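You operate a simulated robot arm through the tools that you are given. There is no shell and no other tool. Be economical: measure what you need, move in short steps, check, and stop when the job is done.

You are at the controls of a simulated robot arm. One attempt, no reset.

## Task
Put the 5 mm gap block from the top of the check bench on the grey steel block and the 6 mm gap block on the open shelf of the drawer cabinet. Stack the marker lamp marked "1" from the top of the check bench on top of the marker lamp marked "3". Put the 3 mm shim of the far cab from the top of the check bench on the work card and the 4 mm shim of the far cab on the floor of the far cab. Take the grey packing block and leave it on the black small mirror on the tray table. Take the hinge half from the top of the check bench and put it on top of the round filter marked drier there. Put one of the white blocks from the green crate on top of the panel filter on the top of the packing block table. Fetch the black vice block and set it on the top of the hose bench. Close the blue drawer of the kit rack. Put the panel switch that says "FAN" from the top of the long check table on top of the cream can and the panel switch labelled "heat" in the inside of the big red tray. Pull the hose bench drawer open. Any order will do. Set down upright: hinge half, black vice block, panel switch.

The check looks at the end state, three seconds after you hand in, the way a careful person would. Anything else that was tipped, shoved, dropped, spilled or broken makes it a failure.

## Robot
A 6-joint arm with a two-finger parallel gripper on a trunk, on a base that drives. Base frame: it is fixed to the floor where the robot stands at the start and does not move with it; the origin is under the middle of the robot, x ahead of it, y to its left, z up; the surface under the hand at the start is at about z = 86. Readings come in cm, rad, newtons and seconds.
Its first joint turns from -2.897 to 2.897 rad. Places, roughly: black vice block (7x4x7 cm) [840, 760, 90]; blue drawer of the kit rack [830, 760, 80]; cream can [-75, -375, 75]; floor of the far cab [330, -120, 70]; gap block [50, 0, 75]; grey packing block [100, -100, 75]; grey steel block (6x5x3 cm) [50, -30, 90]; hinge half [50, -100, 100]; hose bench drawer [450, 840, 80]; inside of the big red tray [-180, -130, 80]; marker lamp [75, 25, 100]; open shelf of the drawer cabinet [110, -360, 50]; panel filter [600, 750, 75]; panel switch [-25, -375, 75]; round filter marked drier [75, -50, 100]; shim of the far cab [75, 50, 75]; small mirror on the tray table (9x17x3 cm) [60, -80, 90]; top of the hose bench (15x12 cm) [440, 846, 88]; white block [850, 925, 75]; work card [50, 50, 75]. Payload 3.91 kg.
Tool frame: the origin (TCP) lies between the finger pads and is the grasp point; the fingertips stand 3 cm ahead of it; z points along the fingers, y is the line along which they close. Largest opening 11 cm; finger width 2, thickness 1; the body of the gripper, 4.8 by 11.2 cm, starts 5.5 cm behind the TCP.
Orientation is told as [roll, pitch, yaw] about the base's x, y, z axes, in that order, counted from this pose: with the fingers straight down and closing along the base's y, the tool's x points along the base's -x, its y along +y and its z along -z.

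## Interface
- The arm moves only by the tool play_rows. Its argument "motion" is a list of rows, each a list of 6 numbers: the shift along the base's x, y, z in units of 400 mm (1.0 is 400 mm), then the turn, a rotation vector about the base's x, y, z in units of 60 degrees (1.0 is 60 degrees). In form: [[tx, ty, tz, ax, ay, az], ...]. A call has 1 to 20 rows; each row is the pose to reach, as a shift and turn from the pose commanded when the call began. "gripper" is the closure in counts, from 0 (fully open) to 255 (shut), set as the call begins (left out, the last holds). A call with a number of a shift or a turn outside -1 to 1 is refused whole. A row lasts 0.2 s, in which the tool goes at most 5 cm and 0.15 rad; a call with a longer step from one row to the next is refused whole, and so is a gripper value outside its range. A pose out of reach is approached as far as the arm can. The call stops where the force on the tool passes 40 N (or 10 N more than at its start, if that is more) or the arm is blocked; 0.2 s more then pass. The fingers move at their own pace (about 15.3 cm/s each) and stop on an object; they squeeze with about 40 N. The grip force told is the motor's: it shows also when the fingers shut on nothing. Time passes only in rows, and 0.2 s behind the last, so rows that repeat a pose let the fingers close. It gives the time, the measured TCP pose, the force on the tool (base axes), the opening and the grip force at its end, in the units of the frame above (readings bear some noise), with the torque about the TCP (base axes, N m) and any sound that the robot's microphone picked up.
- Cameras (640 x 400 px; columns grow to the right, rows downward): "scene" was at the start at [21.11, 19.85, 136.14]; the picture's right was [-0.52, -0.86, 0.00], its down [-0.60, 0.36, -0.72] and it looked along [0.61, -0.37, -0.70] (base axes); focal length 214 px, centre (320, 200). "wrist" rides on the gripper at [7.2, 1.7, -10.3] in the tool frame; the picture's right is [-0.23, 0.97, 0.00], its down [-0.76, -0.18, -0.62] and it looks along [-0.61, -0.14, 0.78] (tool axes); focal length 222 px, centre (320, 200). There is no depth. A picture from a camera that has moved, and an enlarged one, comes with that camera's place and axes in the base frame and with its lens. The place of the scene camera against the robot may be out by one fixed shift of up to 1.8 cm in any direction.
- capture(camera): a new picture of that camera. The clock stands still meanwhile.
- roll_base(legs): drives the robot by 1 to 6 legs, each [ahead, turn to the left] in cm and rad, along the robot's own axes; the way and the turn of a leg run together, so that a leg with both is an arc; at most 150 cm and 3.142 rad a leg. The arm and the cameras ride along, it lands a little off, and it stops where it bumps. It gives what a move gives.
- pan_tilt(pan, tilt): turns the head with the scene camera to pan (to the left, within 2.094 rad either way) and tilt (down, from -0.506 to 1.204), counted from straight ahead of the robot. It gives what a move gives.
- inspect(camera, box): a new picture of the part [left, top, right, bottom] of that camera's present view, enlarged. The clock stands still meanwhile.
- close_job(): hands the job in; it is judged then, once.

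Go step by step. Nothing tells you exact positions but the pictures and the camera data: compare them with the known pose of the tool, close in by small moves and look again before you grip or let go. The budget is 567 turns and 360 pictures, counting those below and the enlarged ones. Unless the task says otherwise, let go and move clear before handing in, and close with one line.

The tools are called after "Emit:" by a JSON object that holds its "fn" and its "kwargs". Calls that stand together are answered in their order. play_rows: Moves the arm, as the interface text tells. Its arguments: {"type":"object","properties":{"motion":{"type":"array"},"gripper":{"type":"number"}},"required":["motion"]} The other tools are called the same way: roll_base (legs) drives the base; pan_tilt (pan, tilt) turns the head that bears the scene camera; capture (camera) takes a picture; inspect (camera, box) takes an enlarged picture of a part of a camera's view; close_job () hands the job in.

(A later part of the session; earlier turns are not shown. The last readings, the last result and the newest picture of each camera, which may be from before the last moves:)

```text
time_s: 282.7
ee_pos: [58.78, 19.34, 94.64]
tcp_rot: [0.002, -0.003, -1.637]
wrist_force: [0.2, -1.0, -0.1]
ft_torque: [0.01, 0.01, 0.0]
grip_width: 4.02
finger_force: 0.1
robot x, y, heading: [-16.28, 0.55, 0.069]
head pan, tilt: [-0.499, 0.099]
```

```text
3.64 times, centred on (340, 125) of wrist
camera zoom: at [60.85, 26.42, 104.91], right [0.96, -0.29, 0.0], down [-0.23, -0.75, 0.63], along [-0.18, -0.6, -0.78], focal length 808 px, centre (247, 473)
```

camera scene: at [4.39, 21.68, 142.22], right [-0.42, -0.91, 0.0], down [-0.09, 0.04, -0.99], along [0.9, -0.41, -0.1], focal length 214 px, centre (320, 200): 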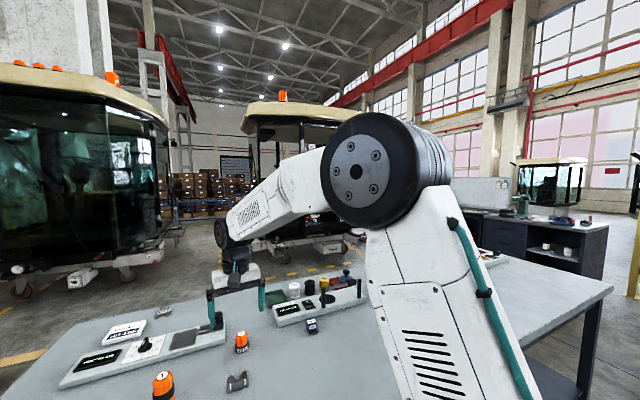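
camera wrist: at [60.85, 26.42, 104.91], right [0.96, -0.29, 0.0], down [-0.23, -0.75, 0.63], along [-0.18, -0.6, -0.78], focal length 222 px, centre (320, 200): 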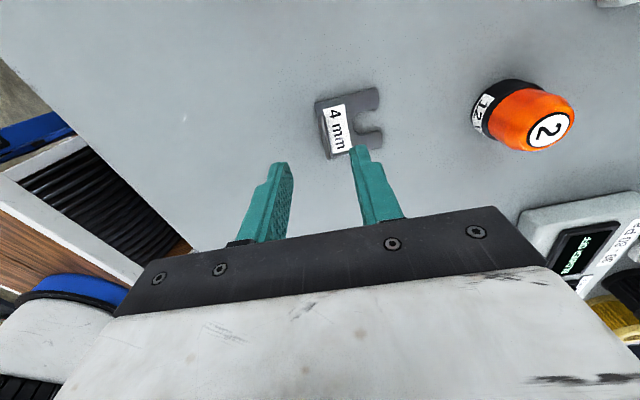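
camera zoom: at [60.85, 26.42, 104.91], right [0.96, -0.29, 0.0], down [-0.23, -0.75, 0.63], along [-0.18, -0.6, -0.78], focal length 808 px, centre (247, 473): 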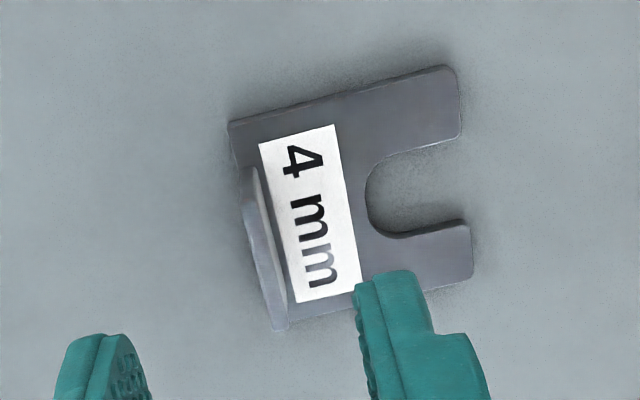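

Emit:
{"fn": "play_rows", "kwargs": {"motion": [[0.008, -0.002, -0.05, 0, 0, -0.035], [0.008, -0.002, -0.1, 0, 0, -0.035], [0.008, -0.002, -0.12, 0, 0, -0.035], [0.008, -0.002, -0.12, 0, 0, -0.035]]}}

Emit:
{"fn": "play_rows", "kwargs": {"motion": [[0, 0, 0, 0, 0, 0], [0, 0, 0, 0, 0, 0], [0, 0, 0, 0, 0, 0]], "gripper": 255}}

Emit:
{"fn": "play_rows", "kwargs": {"motion": [[0, 0, 0.04, 0, 0, 0], [0, 0, 0.14, 0, 0, 0], [0, 0, 0.25, 0, 0, 0], [-0.05, -0.02, 0.36, 0, 0, 0], [-0.05, -0.1, 0.44, 0, 0, 0], [-0.05, -0.2, 0.5, 0, 0, 0], [-0.05, -0.3, 0.55, 0, 0, 0], [-0.05, -0.4, 0.6, 0, 0, 0]]}}

Emit:
{"fn": "capture", "kwargs": {"camera": "wrist"}}

```text
time_s: 283.7
ee_pos: [59.01, 19.11, 89.96]
tcp_rot: [0.001, -0.004, -1.673]
wrist_force: [0.7, 0.2, 0.3]
ft_torque: [0.01, 0.01, -0.03]
grip_width: 4.01
finger_force: 0.0
robot x, y, heading: [-16.21, 0.41, 0.068]
head pan, tilt: [-0.499, 0.099]
```

```text
time_s: 284.5
ee_pos: [59.07, 19.28, 90.01]
tcp_rot: [0.001, -0.002, -1.675]
wrist_force: [-0.4, 0.3, 1.1]
ft_torque: [0.02, 0.04, -0.03]
grip_width: 0.3
finger_force: 40.6
robot x, y, heading: [-16.74, 0.63, 0.066]
head pan, tilt: [-0.499, 0.099]
```

```text
time_s: 286.3
ee_pos: [57.15, 3.35, 114.28]
tcp_rot: [0.001, -0.004, -1.673]
wrist_force: [-0.2, 0.8, -1.8]
ft_torque: [-0.02, 0.04, -0.01]
grip_width: 0.3
finger_force: 40.2
robot x, y, heading: [-16.54, 0.14, 0.067]
head pan, tilt: [-0.499, 0.099]
```

```text
192 pictures are left
camera wrist: at [59.44, 10.34, 124.38], right [0.95, -0.33, 0.0], down [-0.25, -0.74, 0.63], along [-0.2, -0.59, -0.78], focal length 222 px, centre (320, 200)
```

wrist: 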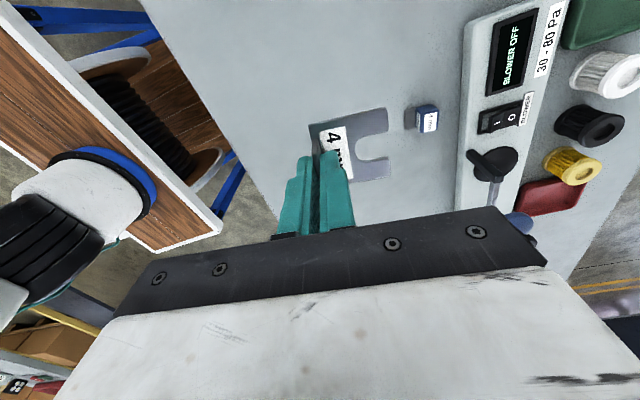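

The 4 mm shim is held. I drive round the right end of the bench towards the far cab.

Emit:
{"fn": "roll_base", "kwargs": {"legs": [[-22, 0], [0, -1.637], [150, 0], [68, 0], [0, 1.571], [150, 0]]}}

Emit:
{"fn": "pan_tilt", "kwargs": {"pan": 0.35, "tilt": 0.2}}

Emit:
{"fn": "capture", "kwargs": {"camera": "scene"}}

```text
time_s: 312.8
ee_pos: [187.61, -217.47, 114.07]
tcp_rot: [0.001, -0.003, -1.751]
wrist_force: [0.1, 0.0, -1.1]
ft_torque: [0.04, 0.06, 0.01]
grip_width: 0.32
finger_force: 39.7
robot x, y, heading: [114.32, -214.64, -0.014]
head pan, tilt: [-0.499, 0.099]
```

```text
time_s: 314.0
ee_pos: [187.73, -217.59, 114.14]
tcp_rot: [-0.001, -0.002, -1.752]
wrist_force: [0.0, 0.5, -0.2]
ft_torque: [-0.02, -0.01, 0.0]
grip_width: 0.32
finger_force: 39.9
robot x, y, heading: [113.96, -214.73, -0.01]
head pan, tilt: [0.351, 0.201]
```

```text
191 pictures are left
camera scene: at [137.28, -187.35, 141.29], right [0.33, -0.94, 0.0], down [-0.19, -0.07, -0.98], along [0.92, 0.33, -0.2], focal length 214 px, centre (320, 200)
```

scene: 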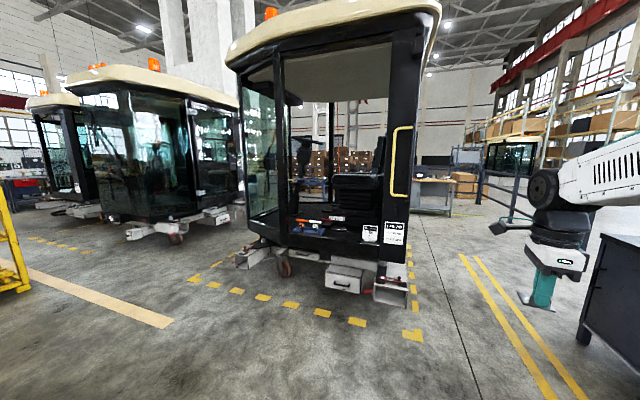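

Emit:
{"fn": "inspect", "kwargs": {"camera": "scene", "box": [230, 150, 430, 310]}}

```text
2.50 times, centred on (330, 230) of scene
camera zoom: at [137.28, -187.35, 141.29], right [0.33, -0.94, 0.0], down [-0.19, -0.07, -0.98], along [0.92, 0.33, -0.2], focal length 536 px, centre (295, 125)
```

zoom: 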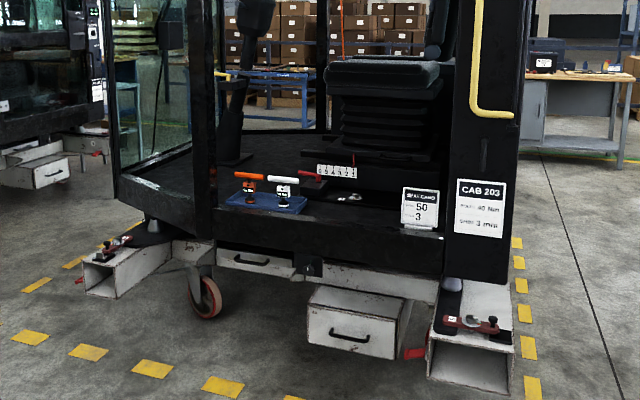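

CAB 203's open side faces -x with the sill near x ≈ 290, y -104…-178, floor near z 70. I drive to stand in front of it.

Emit:
{"fn": "roll_base", "kwargs": {"legs": [[30, 0], [0, 1.583], [72, 0], [0, -1.571], [70, 0]]}}

Emit:
{"fn": "pan_tilt", "kwargs": {"pan": 0.0, "tilt": 0.55}}

Emit:
{"fn": "capture", "kwargs": {"camera": "scene"}}

```text
time_s: 324.9
ee_pos: [177.67, -77.61, 114.15]
tcp_rot: [-0.001, -0.002, -0.589]
wrist_force: [0.1, -0.5, -1.1]
ft_torque: [0.0, -0.01, 0.0]
grip_width: 0.29
finger_force: 40.0
robot x, y, heading: [145.97, -144.28, 1.161]
head pan, tilt: [0.351, 0.201]
stopped in leg 4: the robot was blocked; the commanded pose is now the measured one
```

```text
time_s: 325.7
ee_pos: [177.74, -77.54, 114.13]
tcp_rot: [-0.001, -0.002, -0.588]
wrist_force: [-0.4, 0.3, -1.3]
ft_torque: [0.01, -0.01, 0.01]
grip_width: 0.31
finger_force: 40.1
robot x, y, heading: [146.2, -143.95, 1.16]
head pan, tilt: [0.0, 0.55]
```

```text
189 pictures are left
camera scene: at [134.4, -113.74, 138.07], right [0.92, -0.4, 0.0], down [-0.21, -0.48, -0.85], along [0.34, 0.78, -0.52], focal length 214 px, centre (320, 200)
```

scene: 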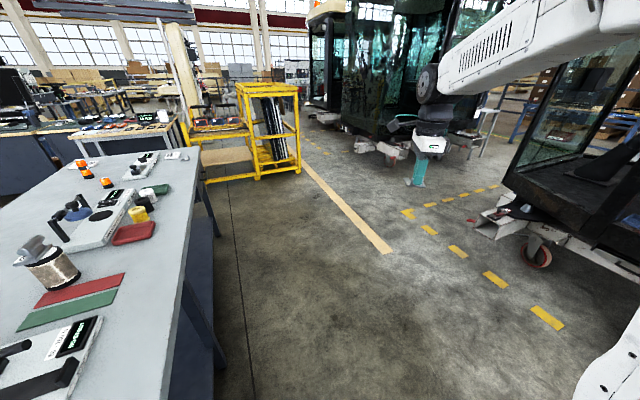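

The base's rear corner touched the bench while turning; nothing there has moved. I pull away on an arc and continue to the cab.

Emit:
{"fn": "roll_base", "kwargs": {"legs": [[12, 0], [40, -0.6], [0, -0.95], [45, 0], [0, 0.39]]}}

Emit:
{"fn": "capture", "kwargs": {"camera": "scene"}}

```text
time_s: 334.9
ee_pos: [291.88, -121.68, 114.08]
tcp_rot: [-0.002, -0.004, -1.739]
wrist_force: [0.4, -0.2, -0.2]
ft_torque: [0.02, 0.02, 0.03]
grip_width: 0.29
finger_force: 39.9
robot x, y, heading: [218.29, -120.0, 0.012]
head pan, tilt: [0.0, 0.55]
```

```text
188 pictures are left
camera scene: at [241.26, -95.56, 138.06], right [0.01, -1.0, 0.0], down [-0.52, 0.0, -0.85], along [0.85, 0.01, -0.52], focal length 214 px, centre (320, 200)
```

scene: 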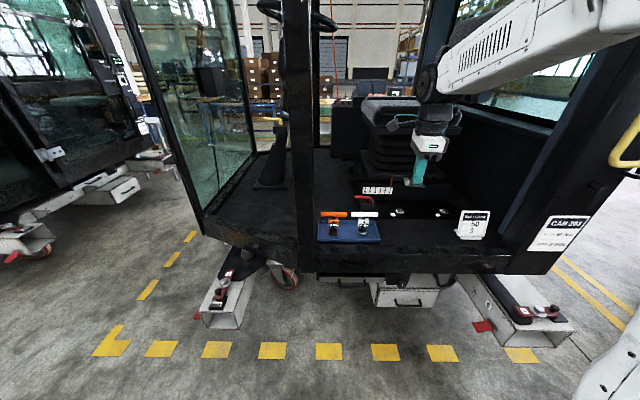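

Emit:
{"fn": "inspect", "kwargs": {"camera": "scene", "box": [300, 170, 540, 290]}}

Emit:
{"fn": "capture", "kwargs": {"camera": "wrist"}}

```text
2.67 times, centred on (420, 230) of scene
camera zoom: at [241.26, -95.56, 138.06], right [0.01, -1.0, 0.0], down [-0.52, 0.0, -0.85], along [0.85, 0.01, -0.52], focal length 572 px, centre (53, 120)
```

zoom: 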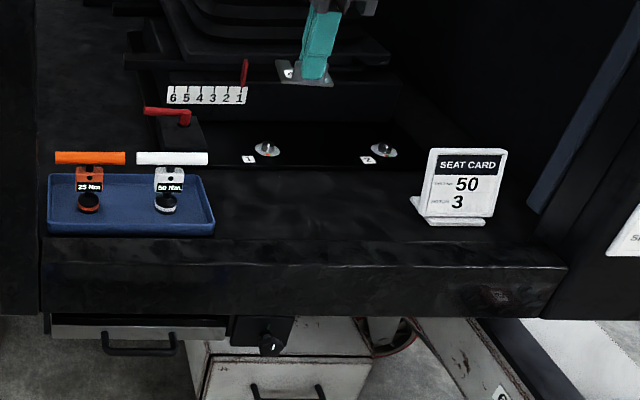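

```text
186 pictures are left
camera wrist: at [294.74, -114.88, 124.35], right [0.92, -0.39, 0.0], down [-0.3, -0.72, 0.63], along [-0.24, -0.58, -0.78], focal length 222 px, centre (320, 200)
```

wrist: 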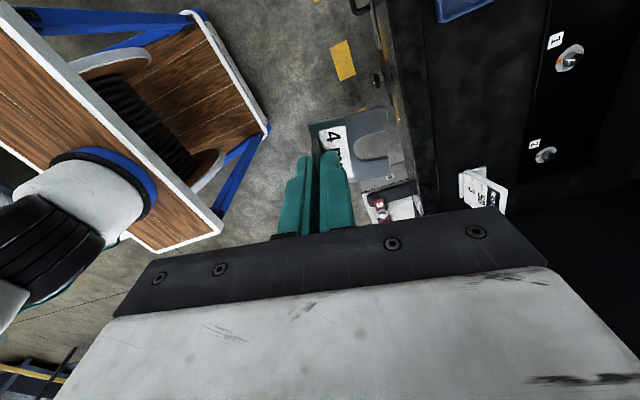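

The free floor spot is between tray and card, about (322, -143). I drive 18 cm closer and move the shim over it.

Emit:
{"fn": "roll_base", "kwargs": {"legs": [[17, 0]]}}

Emit:
{"fn": "play_rows", "kwargs": {"motion": [[0.02, -0.1, 0, 0, 0, 0], [0.05, -0.2, 0, 0, 0, 0], [0.1, -0.3, -0.03, 0, 0, 0], [0.15, -0.4, -0.06, 0, 0, 0], [0.2, -0.5, -0.1, 0, 0, 0], [0.23, -0.52, -0.2, 0, 0, 0], [0.23, -0.52, -0.3, 0, 0, 0], [0.23, -0.52, -0.3, 0, 0, 0]]}}

Emit:
{"fn": "capture", "kwargs": {"camera": "wrist"}}

Emit:
{"fn": "capture", "kwargs": {"camera": "scene"}}

```text
time_s: 336.4
ee_pos: [309.14, -121.6, 114.15]
tcp_rot: [-0.002, -0.004, -1.739]
wrist_force: [0.8, 0.6, -1.4]
ft_torque: [0.02, 0.01, 0.01]
grip_width: 0.33
finger_force: 40.2
robot x, y, heading: [235.9, -119.89, 0.009]
head pan, tilt: [0.0, 0.55]
```

```text
time_s: 338.2
ee_pos: [318.42, -142.44, 102.11]
tcp_rot: [0.0, -0.002, -1.739]
wrist_force: [-0.8, 0.2, -0.2]
ft_torque: [0.04, 0.02, -0.01]
grip_width: 0.3
finger_force: 40.3
robot x, y, heading: [235.61, -119.99, 0.006]
head pan, tilt: [0.0, 0.55]
```

```text
185 pictures are left
camera wrist: at [321.2, -135.63, 112.33], right [0.92, -0.39, 0.0], down [-0.3, -0.72, 0.63], along [-0.24, -0.58, -0.78], focal length 222 px, centre (320, 200)
```

wrist: 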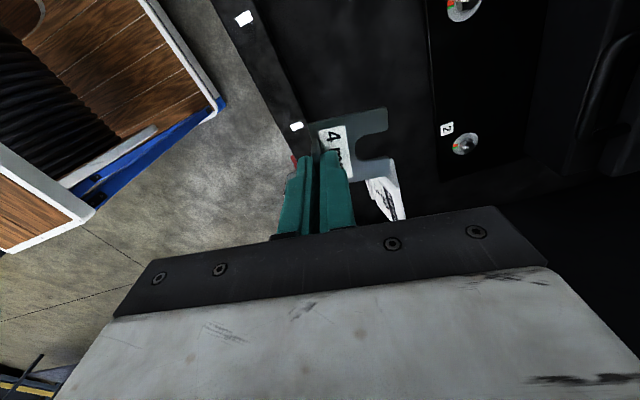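

```text
184 pictures are left
camera scene: at [258.49, -95.41, 138.06], right [0.01, -1.0, 0.0], down [-0.52, 0.0, -0.85], along [0.85, 0.01, -0.52], focal length 214 px, centre (320, 200)
```

scene: 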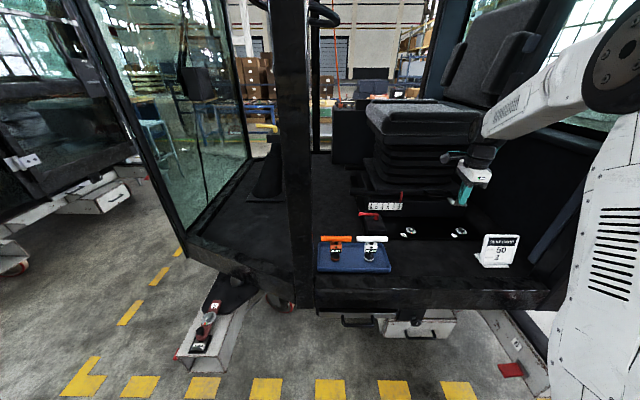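

The spot is clear: plate would lie at x 318–323, y ≈ -143. I lower.

Emit:
{"fn": "play_rows", "kwargs": {"motion": [[0, 0, -0.1, 0, 0, 0], [0, 0, -0.21, 0, 0, 0], [0, 0, -0.32, 0, 0, 0], [0, 0, -0.43, 0, 0, 0], [0, 0, -0.53, 0, 0, 0], [0, 0, -0.59, 0, 0, 0], [0, 0, -0.59, 0, 0, 0]]}}

Emit:
{"fn": "capture", "kwargs": {"camera": "wrist"}}

```text
time_s: 339.8
ee_pos: [318.33, -142.48, 78.43]
tcp_rot: [-0.003, -0.003, -1.738]
wrist_force: [0.1, -0.1, -0.8]
ft_torque: [-0.01, -0.01, -0.02]
grip_width: 0.3
finger_force: 39.6
robot x, y, heading: [235.7, -120.33, 0.009]
head pan, tilt: [0.0, 0.55]
```

```text
183 pictures are left
camera wrist: at [321.19, -135.54, 88.78], right [0.92, -0.39, 0.0], down [-0.3, -0.72, 0.63], along [-0.24, -0.58, -0.78], focal length 222 px, centre (320, 200)
```

wrist: 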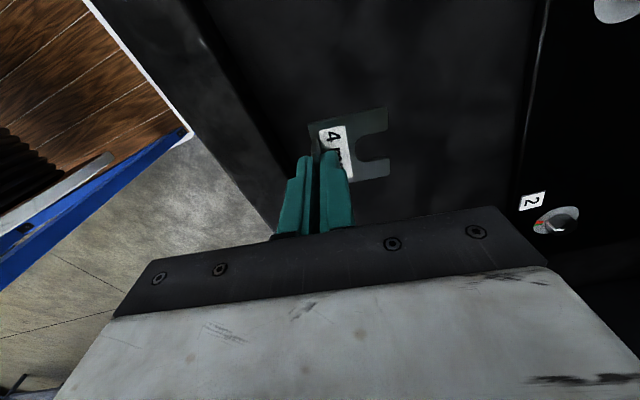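

Emit:
{"fn": "play_rows", "kwargs": {"motion": [[0, 0, -0.03, 0, 0, 0], [0, 0, -0.06, 0, 0, 0], [0, 0, -0.08, 0, 0, 0], [0, 0, -0.09, 0, 0, 0], [0, 0, -0.1, 0, 0, 0], [0, 0, -0.11, 0, 0, 0], [0, 0, -0.12, 0, 0, 0]]}}

Emit:
{"fn": "capture", "kwargs": {"camera": "wrist"}}

```text
time_s: 341.4
ee_pos: [318.34, -142.45, 73.78]
tcp_rot: [0.0, -0.002, -1.74]
wrist_force: [0.2, 0.7, -0.3]
ft_torque: [0.02, -0.01, -0.01]
grip_width: 0.3
finger_force: 40.0
robot x, y, heading: [235.74, -119.76, 0.012]
head pan, tilt: [0.0, 0.55]
```

```text
182 pictures are left
camera wrist: at [321.22, -135.52, 83.92], right [0.92, -0.39, 0.0], down [-0.3, -0.72, 0.63], along [-0.24, -0.58, -0.78], focal length 222 px, centre (320, 200)
```

wrist: 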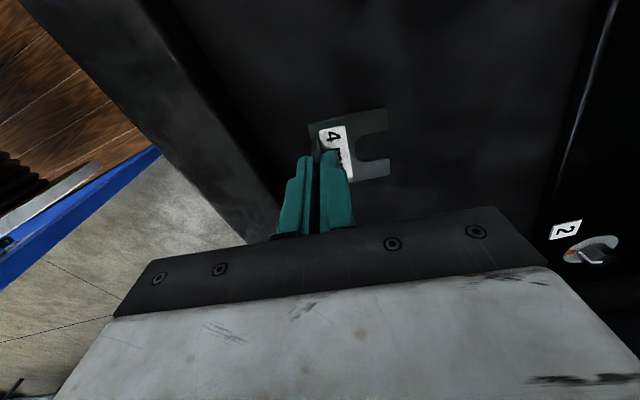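

Emit:
{"fn": "play_rows", "kwargs": {"motion": [[0, 0, -0.015, 0, 0, 0], [0, 0, -0.027, 0, 0, 0], [0, 0, -0.039, 0, 0, 0], [0, 0, -0.051, 0, 0, 0], [0, 0, -0.063, 0, 0, 0], [0, 0, -0.075, 0, 0, 0], [0, 0, -0.087, 0, 0, 0], [0, 0, -0.1, 0, 0, 0]]}}

```text
time_s: 343.2
ee_pos: [318.25, -142.3, 69.93]
tcp_rot: [0.002, -0.003, -1.74]
wrist_force: [-5.6, 2.0, 25.7]
ft_torque: [0.02, 0.1, -0.01]
grip_width: 0.33
finger_force: 40.1
robot x, y, heading: [236.06, -119.63, 0.007]
head pan, tilt: [0.0, 0.55]
```

Contact with the cab floor (z ≈ 66). I release and lift straight up.

Emit:
{"fn": "play_rows", "kwargs": {"motion": [[0, 0, 0.005, 0, 0, 0], [0, 0, 0.005, 0, 0, 0], [0, 0, 0.005, 0, 0, 0], [0, 0, 0.08, 0, 0, 0], [0, 0, 0.19, 0, 0, 0], [0, 0, 0.3, 0, 0, 0], [0, 0, 0.41, 0, 0, 0], [0, 0, 0.52, 0, 0, 0], [0, 0, 0.64, 0, 0, 0], [0, 0, 0.76, 0, 0, 0]], "gripper": 190}}

Emit:
{"fn": "capture", "kwargs": {"camera": "wrist"}}

Emit:
{"fn": "inspect", "kwargs": {"camera": "scene", "box": [310, 190, 550, 320]}}

```text
time_s: 345.4
ee_pos: [318.42, -142.14, 100.09]
tcp_rot: [-0.005, -0.004, -1.736]
wrist_force: [0.3, 0.6, -0.4]
ft_torque: [0.01, 0.0, 0.0]
grip_width: 2.83
finger_force: 0.0
robot x, y, heading: [235.35, -120.11, 0.008]
head pan, tilt: [0.0, 0.55]
```

```text
181 pictures are left
camera wrist: at [321.31, -135.33, 110.31], right [0.92, -0.39, 0.0], down [-0.3, -0.72, 0.63], along [-0.24, -0.58, -0.78], focal length 222 px, centre (320, 200)
```

wrist: 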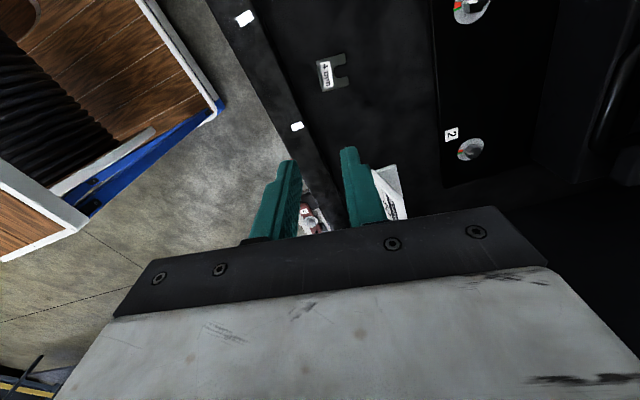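

```text
2.67 times, centred on (430, 255) of scene
camera zoom: at [258.53, -95.42, 138.06], right [0.01, -1.0, 0.0], down [-0.52, 0.0, -0.85], along [0.85, 0.01, -0.52], focal length 572 px, centre (27, 53)
```

zoom: 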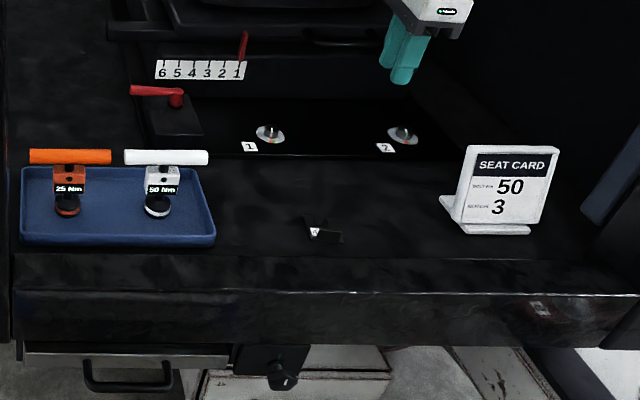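

The 4 mm shim lies on the cab floor. I draw the arm back, turn the hand to normal and head north up the lane.

Emit:
{"fn": "play_rows", "kwargs": {"motion": [[-0.05, 0.05, 0.06, 0, 0, 0.12], [-0.12, 0.1, 0.12, 0, 0, 0.25], [-0.2, 0.16, 0.18, 0, 0, 0.38], [-0.27, 0.22, 0.24, 0, 0, 0.51], [-0.34, 0.28, 0.3, 0, 0, 0.64], [-0.4, 0.34, 0.35, 0, 0, 0.77], [-0.46, 0.4, 0.4, 0, 0, 0.9]], "gripper": 0}}

Emit:
{"fn": "roll_base", "kwargs": {"legs": [[-38, 0], [0, 1.563]]}}

Emit:
{"fn": "play_rows", "kwargs": {"motion": [[0, 0, 0, 0, 0, 0.12], [0, 0, 0, 0, 0, 0.24], [0, 0, 0, 0, 0, 0.36], [0, 0, 0, 0, 0, 0.48], [0, 0, 0, 0, 0, 0.6], [0, 0, 0, 0, 0, 0.75]]}}

Emit:
{"fn": "pan_tilt", "kwargs": {"pan": 0.0, "tilt": 0.1}}

Emit:
{"fn": "capture", "kwargs": {"camera": "scene"}}

```text
time_s: 347.0
ee_pos: [300.11, -126.22, 116.05]
tcp_rot: [0.0, -0.003, -0.795]
wrist_force: [1.0, -1.0, 0.0]
ft_torque: [0.0, 0.02, -0.01]
grip_width: 11.0
finger_force: 0.0
robot x, y, heading: [235.77, -119.99, 0.009]
head pan, tilt: [0.0, 0.55]
```

```text
time_s: 353.2
ee_pos: [203.04, -55.59, 116.25]
tcp_rot: [-0.003, -0.002, 0.797]
wrist_force: [0.9, 0.4, 0.8]
ft_torque: [0.02, 0.01, -0.03]
grip_width: 10.99
finger_force: 0.0
robot x, y, heading: [197.94, -119.94, 1.607]
head pan, tilt: [0.0, 0.55]
```

```text
refused: row 6 steps farther than a row can; nothing moved
```

```text
time_s: 354.1
ee_pos: [202.87, -55.76, 116.05]
tcp_rot: [-0.001, -0.003, 0.795]
wrist_force: [0.6, -0.1, -0.5]
ft_torque: [0.0, 0.04, -0.02]
grip_width: 11.01
finger_force: 0.0
robot x, y, heading: [198.26, -120.41, 1.603]
head pan, tilt: [0.0, 0.099]
```

```text
179 pictures are left
camera scene: at [175.03, -97.87, 142.22], right [1.0, 0.03, 0.0], down [0.0, -0.1, -0.99], along [-0.03, 0.99, -0.1], focal length 214 px, centre (320, 200)
```

scene: 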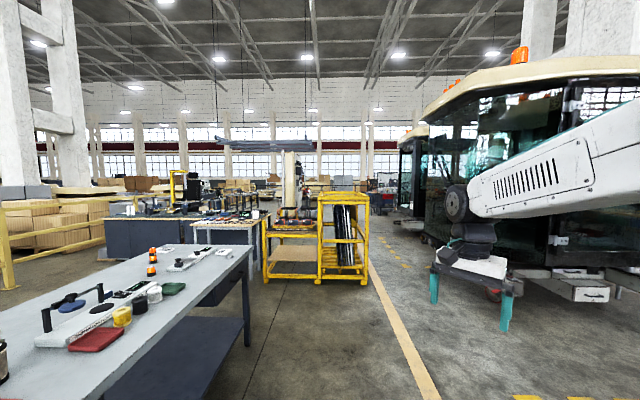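

The lane between the yellow rack (x ≤ 235) and the next cab (x ≥ 335) is free; I go up along x ≈ 283.

Emit:
{"fn": "roll_base", "kwargs": {"legs": [[110, 0], [0, -0.8], [122, 0], [0, 0.77], [140, 0]]}}

Emit:
{"fn": "play_rows", "kwargs": {"motion": [[0, 0, 0, 0, 0, 0.12], [0, 0, 0, 0, 0, 0.24], [0, 0, 0, 0, 0, 0.36], [0, 0, 0, 0, 0, 0.48], [0, 0, 0, 0, 0, 0.6], [0, 0, 0, 0, 0, 0.72]]}}

Emit:
{"fn": "capture", "kwargs": {"camera": "scene"}}

```text
time_s: 376.2
ee_pos: [270.47, 286.32, 116.08]
tcp_rot: [-0.003, -0.005, 0.81]
wrist_force: [0.6, 0.8, 0.5]
ft_torque: [0.0, 0.04, -0.02]
grip_width: 11.01
finger_force: 0.0
robot x, y, heading: [266.46, 221.36, 1.61]
head pan, tilt: [0.0, 0.099]
```

```text
time_s: 377.6
ee_pos: [270.52, 286.3, 116.08]
tcp_rot: [-0.001, -0.002, 1.565]
wrist_force: [0.2, 0.2, -0.4]
ft_torque: [-0.03, 0.02, 0.0]
grip_width: 11.0
finger_force: 0.0
robot x, y, heading: [266.28, 221.84, 1.615]
head pan, tilt: [0.0, 0.099]
```

```text
178 pictures are left
camera scene: at [243.05, 243.71, 142.22], right [1.0, 0.04, 0.0], down [0.0, -0.1, -0.99], along [-0.04, 0.99, -0.1], focal length 214 px, centre (320, 200)
```

scene: 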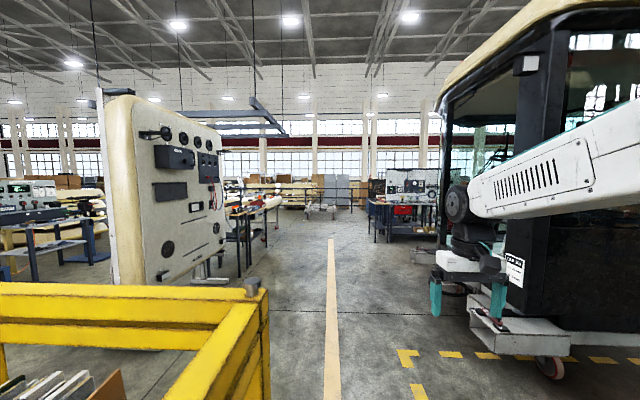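

The lane ahead is clear. I continue north.

Emit:
{"fn": "roll_base", "kwargs": {"legs": [[0, -0.055], [150, 0], [150, 0], [60, 0]]}}

Emit:
{"fn": "pan_tilt", "kwargs": {"pan": -0.4, "tilt": 0.25}}

Emit:
{"fn": "capture", "kwargs": {"camera": "scene"}}

Emit:
{"fn": "pan_tilt", "kwargs": {"pan": -1.2, "tilt": 0.15}}

Emit:
{"fn": "capture", "kwargs": {"camera": "scene"}}

```text
time_s: 395.3
ee_pos: [283.82, 641.58, 116.12]
tcp_rot: [-0.002, -0.003, 1.495]
wrist_force: [0.2, -1.2, -0.7]
ft_torque: [-0.01, 0.0, 0.02]
grip_width: 11.01
finger_force: 0.2
robot x, y, heading: [275.21, 577.56, 1.54]
head pan, tilt: [0.0, 0.099]
```

```text
time_s: 396.2
ee_pos: [283.89, 641.61, 116.1]
tcp_rot: [-0.001, -0.003, 1.494]
wrist_force: [0.5, -0.3, -0.6]
ft_torque: [-0.01, -0.01, 0.02]
grip_width: 10.98
finger_force: 0.1
robot x, y, heading: [275.12, 577.42, 1.539]
head pan, tilt: [-0.4, 0.25]
```

```text
177 pictures are left
camera scene: at [256.99, 600.56, 140.83], right [0.91, -0.41, 0.0], down [-0.1, -0.22, -0.97], along [0.4, 0.88, -0.25], focal length 214 px, centre (320, 200)
```

scene: 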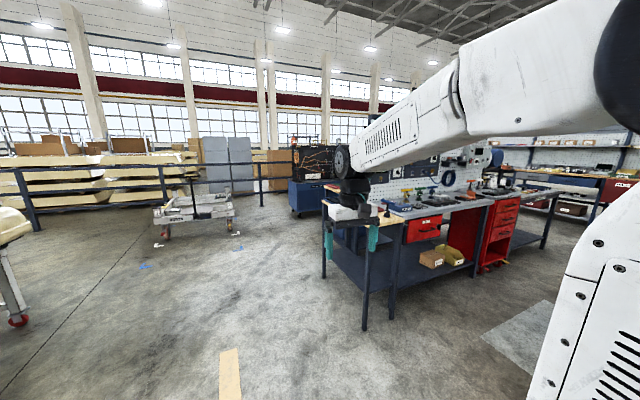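

```text
time_s: 397.3
ee_pos: [283.85, 641.67, 116.12]
tcp_rot: [-0.001, -0.002, 1.493]
wrist_force: [0.3, -0.1, 0.4]
ft_torque: [-0.03, 0.02, 0.02]
grip_width: 11.0
finger_force: 0.0
robot x, y, heading: [275.2, 577.63, 1.54]
head pan, tilt: [-1.201, 0.15]
```

```text
176 pictures are left
camera scene: at [261.85, 595.17, 141.76], right [0.34, -0.94, 0.0], down [-0.14, -0.05, -0.99], along [0.93, 0.33, -0.15], focal length 214 px, centre (320, 200)
```

scene: 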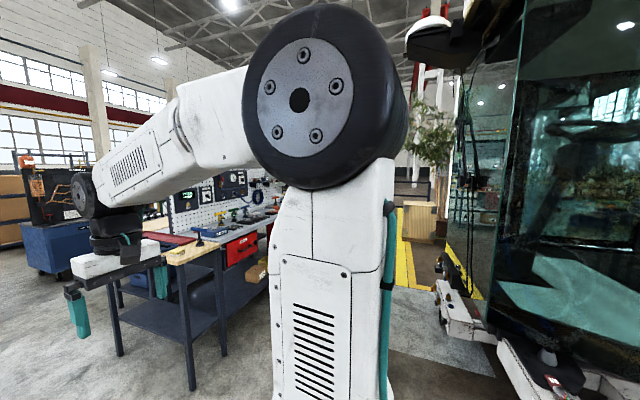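

A long workbench stands at x 350+, y 710–800. I go on north to see what lies beyond it, where the hose bench should be.

Emit:
{"fn": "roll_base", "kwargs": {"legs": [[0, 0.03], [140, 0], [80, 0]]}}

Emit:
{"fn": "pan_tilt", "kwargs": {"pan": -1.0, "tilt": 0.2}}

Emit:
{"fn": "capture", "kwargs": {"camera": "scene"}}

Emit:
{"fn": "pan_tilt", "kwargs": {"pan": -1.9, "tilt": 0.2}}

Emit:
{"fn": "capture", "kwargs": {"camera": "scene"}}

```text
time_s: 408.7
ee_pos: [280.58, 864.95, 116.08]
tcp_rot: [-0.002, -0.003, 1.528]
wrist_force: [-0.2, 1.4, 0.6]
ft_torque: [0.02, -0.02, 0.01]
grip_width: 11.03
finger_force: 0.1
robot x, y, heading: [274.26, 800.74, 1.582]
head pan, tilt: [-1.201, 0.15]
```

```text
time_s: 409.4
ee_pos: [280.59, 864.89, 116.0]
tcp_rot: [-0.003, -0.001, 1.529]
wrist_force: [0.6, 0.0, -0.3]
ft_torque: [-0.02, -0.02, 0.01]
grip_width: 11.01
finger_force: 0.0
robot x, y, heading: [274.45, 800.56, 1.581]
head pan, tilt: [-1.0, 0.201]
```

```text
175 pictures are left
camera scene: at [259.59, 819.3, 141.29], right [0.55, -0.84, 0.0], down [-0.17, -0.11, -0.98], along [0.82, 0.54, -0.2], focal length 214 px, centre (320, 200)
```

scene: 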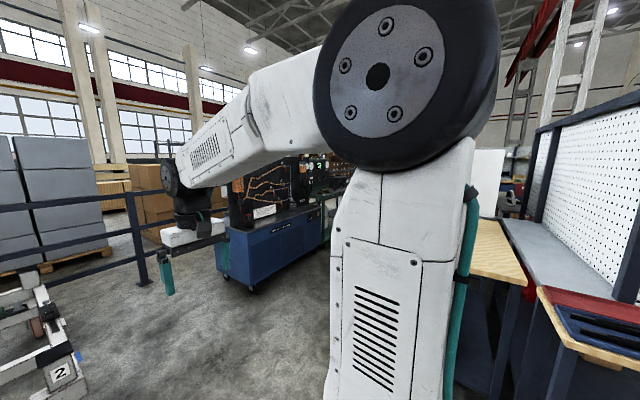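

```text
time_s: 410.6
ee_pos: [280.5, 865.01, 116.08]
tcp_rot: [-0.002, -0.003, 1.528]
wrist_force: [0.3, 0.3, 0.9]
ft_torque: [-0.01, 0.03, 0.01]
grip_width: 11.0
finger_force: 0.0
robot x, y, heading: [274.52, 800.23, 1.576]
head pan, tilt: [-1.901, 0.201]
```

```text
174 pictures are left
camera scene: at [260.64, 811.27, 141.29], right [-0.31, -0.95, 0.0], down [-0.19, 0.06, -0.98], along [0.93, -0.31, -0.2], focal length 214 px, centre (320, 200)
```

scene: 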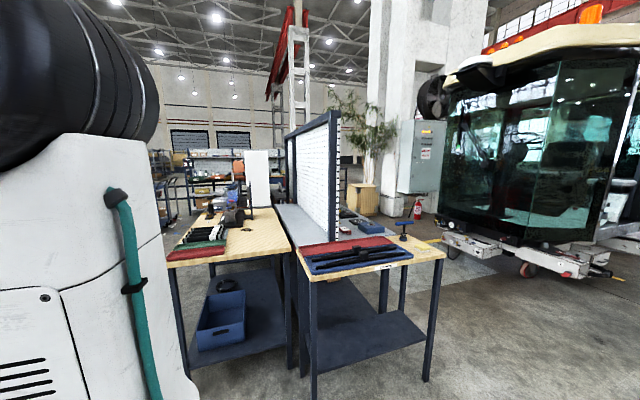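

The wooden bench at x ≥ 382, y ≈ 800–855 faces north; that should be the hose bench. I drive round its corner to face it.

Emit:
{"fn": "roll_base", "kwargs": {"legs": [[0, -0.6], [135, 0], [0, -0.98], [60, 0]]}}

Emit:
{"fn": "pan_tilt", "kwargs": {"pan": -0.7, "tilt": 0.4}}

Emit:
{"fn": "capture", "kwargs": {"camera": "scene"}}

Emit:
{"fn": "pan_tilt", "kwargs": {"pan": 0.3, "tilt": 0.2}}

Emit:
{"fn": "capture", "kwargs": {"camera": "scene"}}

```text
time_s: 424.6
ee_pos: [476.21, 901.84, 116.11]
tcp_rot: [-0.001, -0.004, -0.085]
wrist_force: [-0.7, 0.7, -0.4]
ft_torque: [-0.01, 0.03, -0.02]
grip_width: 11.02
finger_force: 0.1
robot x, y, heading: [412.32, 911.13, -0.038]
head pan, tilt: [-1.901, 0.201]
```

```text
time_s: 426.0
ee_pos: [476.27, 901.79, 116.05]
tcp_rot: [-0.001, -0.002, -0.085]
wrist_force: [0.3, 0.7, -0.8]
ft_torque: [0.04, -0.02, 0.0]
grip_width: 11.01
finger_force: 0.2
robot x, y, heading: [412.28, 910.47, -0.029]
head pan, tilt: [-0.7, 0.4]
```

```text
173 pictures are left
camera scene: at [433.94, 928.46, 139.43], right [-0.67, -0.74, 0.0], down [-0.29, 0.26, -0.92], along [0.68, -0.62, -0.39], focal length 214 px, centre (320, 200)
```

scene: 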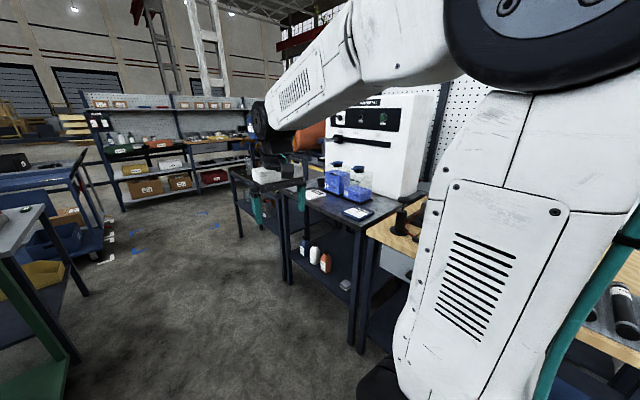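

```text
time_s: 427.3
ee_pos: [476.13, 901.78, 116.09]
tcp_rot: [-0.002, -0.005, -0.084]
wrist_force: [-0.1, 0.5, 0.0]
ft_torque: [-0.03, 0.01, 0.04]
grip_width: 11.04
finger_force: 0.1
robot x, y, heading: [412.34, 910.67, -0.032]
head pan, tilt: [0.3, 0.201]
```

```text
172 pictures are left
camera scene: at [436.07, 937.11, 141.28], right [0.26, -0.97, 0.0], down [-0.19, -0.05, -0.98], along [0.95, 0.26, -0.2], focal length 214 px, centre (320, 200)
```

scene: 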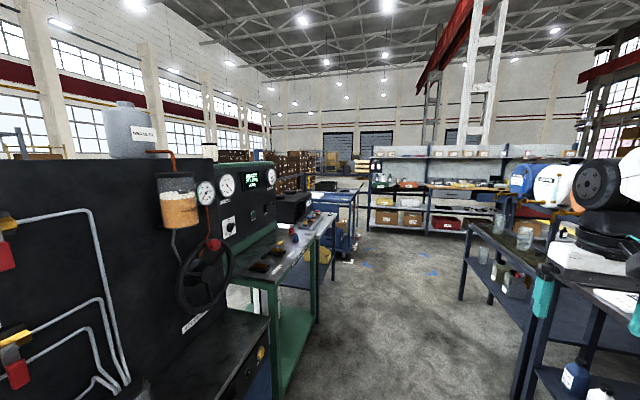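

The aisle runs along y ≈ 910. I move up to x ≈ 442 and turn to face the wooden bench.

Emit:
{"fn": "roll_base", "kwargs": {"legs": [[28, 0], [0, -1.54]]}}

Emit:
{"fn": "pan_tilt", "kwargs": {"pan": 0.0, "tilt": 0.7}}

Emit:
{"fn": "capture", "kwargs": {"camera": "scene"}}

```text
time_s: 433.1
ee_pos: [432.81, 845.66, 116.1]
tcp_rot: [-0.003, -0.003, -1.638]
wrist_force: [0.2, 0.4, 0.4]
ft_torque: [-0.03, 0.01, -0.01]
grip_width: 10.99
finger_force: 0.1
robot x, y, heading: [440.68, 909.99, -1.588]
head pan, tilt: [0.3, 0.201]
```

```text
time_s: 434.0
ee_pos: [432.75, 845.67, 116.14]
tcp_rot: [-0.001, -0.004, -1.637]
wrist_force: [0.1, 0.0, -0.9]
ft_torque: [-0.01, -0.01, 0.01]
grip_width: 11.02
finger_force: 0.0
robot x, y, heading: [440.55, 909.93, -1.588]
head pan, tilt: [0.0, 0.7]
```

```text
171 pictures are left
camera scene: at [464.81, 888.81, 136.75], right [-1.0, 0.01, 0.0], down [0.01, 0.64, -0.77], along [-0.01, -0.77, -0.64], focal length 214 px, centre (320, 200)
```

scene: 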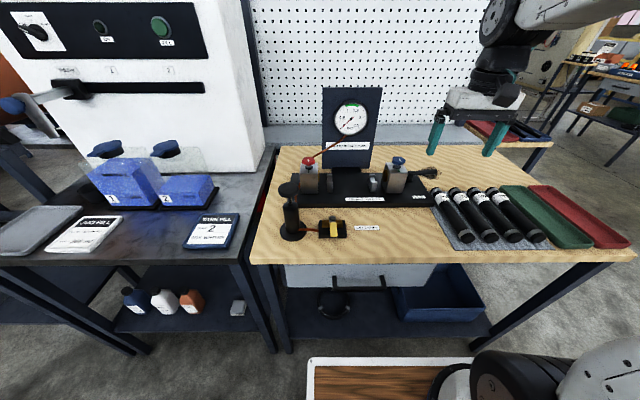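

The hose bench drawer with its handle is below the wooden top. I zoom on it.

Emit:
{"fn": "inspect", "kwargs": {"camera": "scene", "box": [260, 200, 500, 340]}}

Emit:
{"fn": "capture", "kwargs": {"camera": "wrist"}}

```text
2.67 times, centred on (380, 270) of scene
camera zoom: at [464.81, 888.81, 136.75], right [-1.0, 0.01, 0.0], down [0.01, 0.64, -0.77], along [-0.01, -0.77, -0.64], focal length 572 px, centre (160, 13)
```

zoom: 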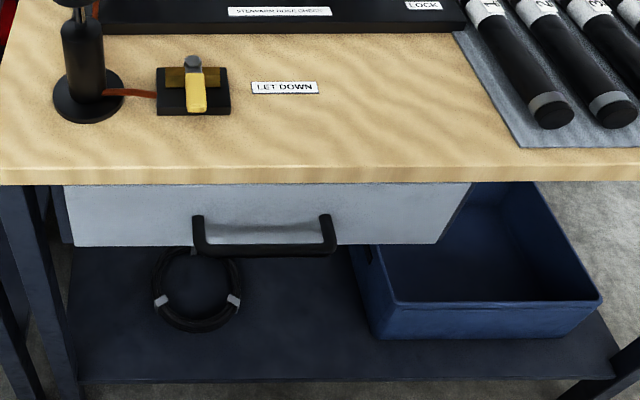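

```text
169 pictures are left
camera wrist: at [434.9, 852.76, 126.31], right [0.96, -0.29, 0.0], down [-0.23, -0.75, 0.63], along [-0.18, -0.6, -0.78], focal length 222 px, centre (320, 200)
```

wrist: 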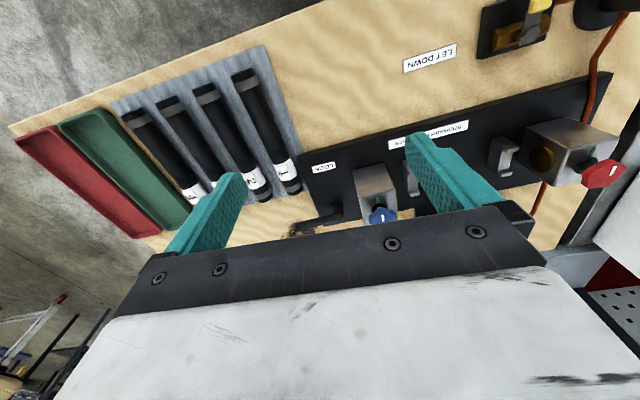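

The handle is a U-bar near x 446–460, y ≈ 858, z ≈ 77. I back up 20 cm for working room and look at it with the wrist camera.

Emit:
{"fn": "roll_base", "kwargs": {"legs": [[-20, 0.015]]}}

Emit:
{"fn": "play_rows", "kwargs": {"motion": [[0.08, 0.05, -0.05, 0, 0, 0], [0.16, 0.1, -0.1, 0, 0, 0.02], [0.25, 0.14, -0.15, 0, 0, 0.04], [0.34, 0.18, -0.2, 0, 0, 0.06], [0.42, 0.22, -0.25, 0, 0, 0.06], [0.5, 0.25, -0.32, 0, 0, 0.06], [0.52, 0.25, -0.42, 0, 0, 0.06], [0.52, 0.25, -0.42, 0, 0, 0.06]]}}

Emit:
{"fn": "capture", "kwargs": {"camera": "wrist"}}

Emit:
{"fn": "capture", "kwargs": {"camera": "scene"}}

```text
time_s: 435.6
ee_pos: [434.04, 866.06, 115.98]
tcp_rot: [-0.001, -0.004, -1.619]
wrist_force: [0.8, 0.7, 0.3]
ft_torque: [0.01, -0.01, 0.01]
grip_width: 10.97
finger_force: 0.1
robot x, y, heading: [440.61, 930.44, -1.571]
head pan, tilt: [0.0, 0.7]
```

```text
time_s: 437.4
ee_pos: [454.85, 876.1, 99.29]
tcp_rot: [-0.001, -0.005, -1.557]
wrist_force: [-0.3, 0.3, 0.8]
ft_torque: [-0.01, 0.01, -0.03]
grip_width: 11.01
finger_force: 0.1
robot x, y, heading: [440.39, 930.45, -1.568]
head pan, tilt: [0.0, 0.7]
```

```text
168 pictures are left
camera wrist: at [456.38, 883.29, 109.44], right [0.98, -0.21, 0.0], down [-0.17, -0.76, 0.63], along [-0.13, -0.61, -0.78], focal length 222 px, centre (320, 200)
```

wrist: 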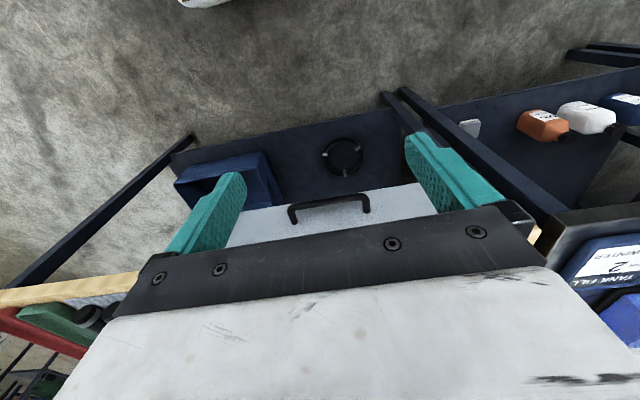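

```text
167 pictures are left
camera scene: at [465.31, 909.72, 136.75], right [-1.0, 0.0, 0.0], down [0.0, 0.64, -0.76], along [0.0, -0.76, -0.64], focal length 214 px, centre (320, 200)
```

scene: 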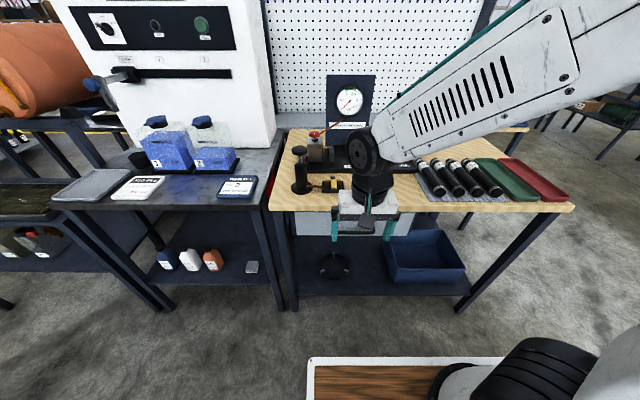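

Emit:
{"fn": "inspect", "kwargs": {"camera": "wrist", "box": [260, 170, 400, 240]}}

```text
4.57 times, centred on (330, 205) of wrist
camera zoom: at [456.38, 883.29, 109.44], right [0.98, -0.21, 0.0], down [-0.17, -0.76, 0.63], along [-0.13, -0.61, -0.78], focal length 1015 px, centre (274, 177)
```

zoom: 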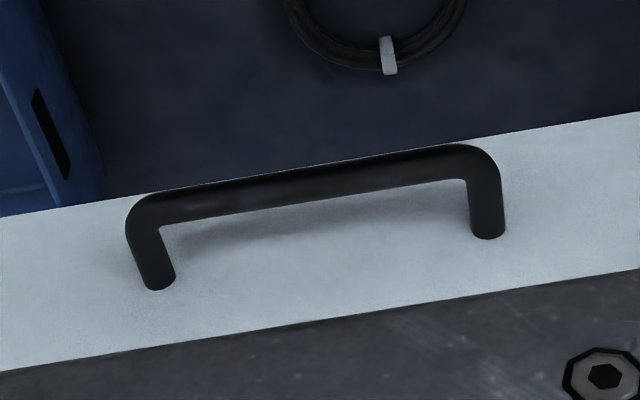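

The bar is at y ≈ 857.5, z ≈ 77.7, with about 3 cm of gap behind it (drawer front y ≈ 853.7). I bring the closed-ish fingers above the gap with an 11° tilt and look again.

Emit:
{"fn": "play_rows", "kwargs": {"motion": [[-0.01, -0.1, 0, -0.06, 0, 0], [-0.025, -0.2, 0, -0.12, 0, 0], [-0.04, -0.3, 0, -0.183, 0, -0.01], [-0.051, -0.4, 0, -0.183, 0, -0.015], [-0.051, -0.495, -0.03, -0.183, 0, -0.015], [-0.051, -0.495, -0.12, -0.183, 0, -0.015], [-0.051, -0.495, -0.15, -0.183, 0, -0.015]], "gripper": 162}}

Emit:
{"fn": "capture", "kwargs": {"camera": "wrist"}}

Emit:
{"fn": "inspect", "kwargs": {"camera": "wrist", "box": [230, 70, 410, 230]}}

```text
time_s: 439.0
ee_pos: [452.66, 856.34, 93.21]
tcp_rot: [-0.002, -0.195, -1.574]
wrist_force: [-0.2, 0.6, 0.1]
ft_torque: [-0.01, -0.01, 0.0]
grip_width: 4.01
finger_force: 0.1
robot x, y, heading: [440.31, 930.63, -1.571]
head pan, tilt: [0.0, 0.7]
```

```text
165 pictures are left
camera wrist: at [454.41, 865.34, 101.94], right [0.97, -0.23, 0.04], down [-0.18, -0.63, 0.76], along [-0.15, -0.75, -0.65], focal length 222 px, centre (320, 200)
```

wrist: 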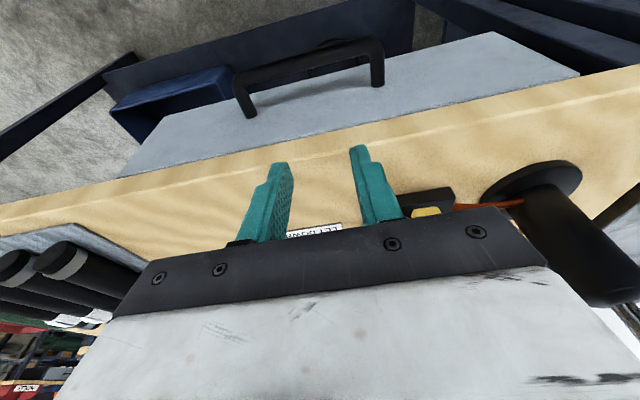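

```text
2.50 times, centred on (320, 150) of wrist
camera zoom: at [454.41, 865.34, 101.94], right [0.97, -0.23, 0.04], down [-0.18, -0.63, 0.76], along [-0.15, -0.75, -0.65], focal length 555 px, centre (320, 325)
```

zoom: 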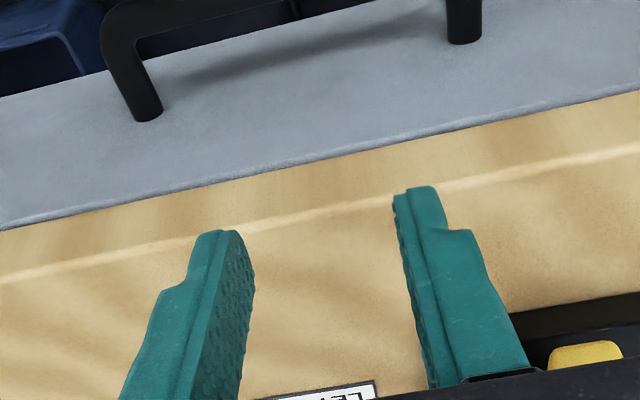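

The vertical gap under the table edge is only about 2 cm, so I use one finger as a hook: hand vertical, turned 90°, fully open, with the far finger dropped behind the bar. First I turn the hand.

Emit:
{"fn": "play_rows", "kwargs": {"motion": [[0, 0.06, 0.05, 0.09, 0, 0], [0, 0.13, 0.1, 0.185, 0, 0], [0, 0.2, 0.1, 0.185, 0, 0], [0, 0.2, 0.1, 0.185, 0, 0]], "gripper": 0}}

Emit:
{"fn": "play_rows", "kwargs": {"motion": [[0, 0, 0, 0, 0, -0.14], [0, 0, 0, 0, 0, -0.28], [0, 0, 0, 0, 0, -0.42], [0, 0, 0, 0, 0, -0.56], [0, 0, 0, 0, 0, -0.7], [0, 0, 0, 0, 0, -0.84]]}}

Emit:
{"fn": "play_rows", "kwargs": {"motion": [[0, 0, 0, 0, 0, -0.14], [0, 0, 0, 0, 0, -0.28], [0, 0, 0, 0, 0, -0.42], [0, 0, 0, 0, 0, -0.56], [0, 0, 0, 0, 0, -0.655]]}}

Emit:
{"fn": "capture", "kwargs": {"camera": "wrist"}}

```text
time_s: 440.0
ee_pos: [452.71, 864.44, 97.18]
tcp_rot: [-0.004, -0.001, -1.573]
wrist_force: [0.0, -1.1, 0.2]
ft_torque: [-0.01, -0.01, 0.0]
grip_width: 11.03
finger_force: 0.0
robot x, y, heading: [440.89, 930.48, -1.564]
head pan, tilt: [0.0, 0.7]
```

```text
time_s: 441.4
ee_pos: [452.74, 864.27, 97.14]
tcp_rot: [-0.004, -0.002, -2.454]
wrist_force: [-0.4, 0.7, -0.5]
ft_torque: [-0.04, -0.02, 0.01]
grip_width: 11.0
finger_force: 0.1
robot x, y, heading: [440.49, 930.04, -1.571]
head pan, tilt: [0.0, 0.7]
```

```text
time_s: 442.6
ee_pos: [452.7, 864.3, 97.28]
tcp_rot: [-0.003, -0.002, -3.14]
wrist_force: [-0.2, 0.0, 0.0]
ft_torque: [-0.01, 0.03, 0.01]
grip_width: 11.01
finger_force: 0.0
robot x, y, heading: [440.42, 930.33, -1.57]
head pan, tilt: [0.0, 0.7]
```

```text
163 pictures are left
camera wrist: at [459.94, 862.51, 107.52], right [-0.23, -0.97, 0.0], down [-0.76, 0.18, 0.62], along [-0.61, 0.14, -0.78], focal length 222 px, centre (320, 200)
```

wrist: 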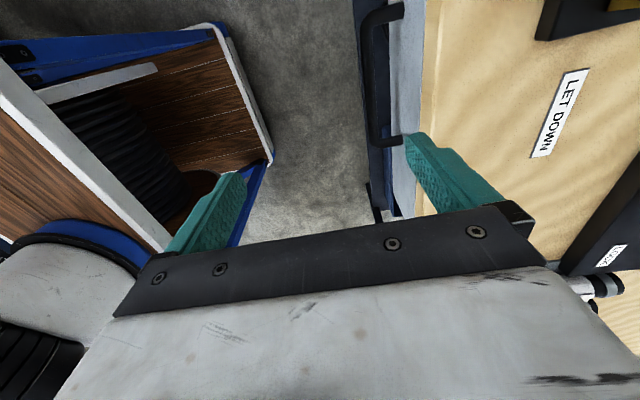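

Emit:
{"fn": "inspect", "kwargs": {"camera": "wrist", "box": [340, 0, 460, 200]}}

```text
2.00 times, centred on (400, 100) of wrist
camera zoom: at [459.94, 862.51, 107.52], right [-0.23, -0.97, 0.0], down [-0.76, 0.18, 0.62], along [-0.61, 0.14, -0.78], focal length 444 px, centre (160, 400)
```

zoom: 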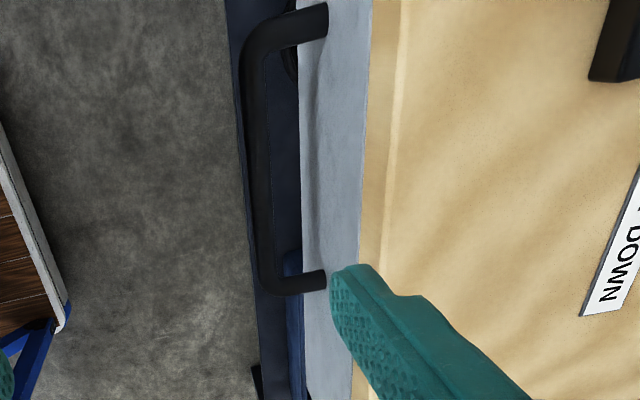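

The gap behind the bar is y 854–857.3. I lower the far finger into it (hand centre at y 861.7).

Emit:
{"fn": "play_rows", "kwargs": {"motion": [[0, -0.065, -0.08, 0, 0, 0], [0, -0.065, -0.18, 0, 0, 0], [0, -0.065, -0.28, 0, 0, 0], [0, -0.065, -0.36, 0, 0, 0], [0, -0.065, -0.43, 0, 0, 0], [0, -0.065, -0.47, 0, 0, 0], [0, -0.065, -0.47, 0, 0, 0]]}}

Emit:
{"fn": "capture", "kwargs": {"camera": "wrist"}}

```text
time_s: 444.2
ee_pos: [452.7, 861.69, 78.39]
tcp_rot: [-0.002, -0.001, -3.139]
wrist_force: [-0.4, 0.5, -0.4]
ft_torque: [-0.02, -0.01, 0.05]
grip_width: 10.98
finger_force: 0.1
robot x, y, heading: [440.68, 930.13, -1.572]
head pan, tilt: [0.0, 0.7]
```

```text
161 pictures are left
camera wrist: at [459.9, 859.92, 88.66], right [-0.22, -0.97, 0.0], down [-0.76, 0.17, 0.62], along [-0.61, 0.14, -0.78], focal length 222 px, centre (320, 200)
```

wrist: 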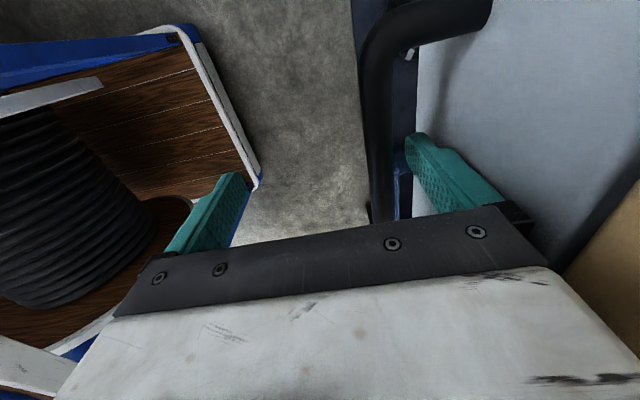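

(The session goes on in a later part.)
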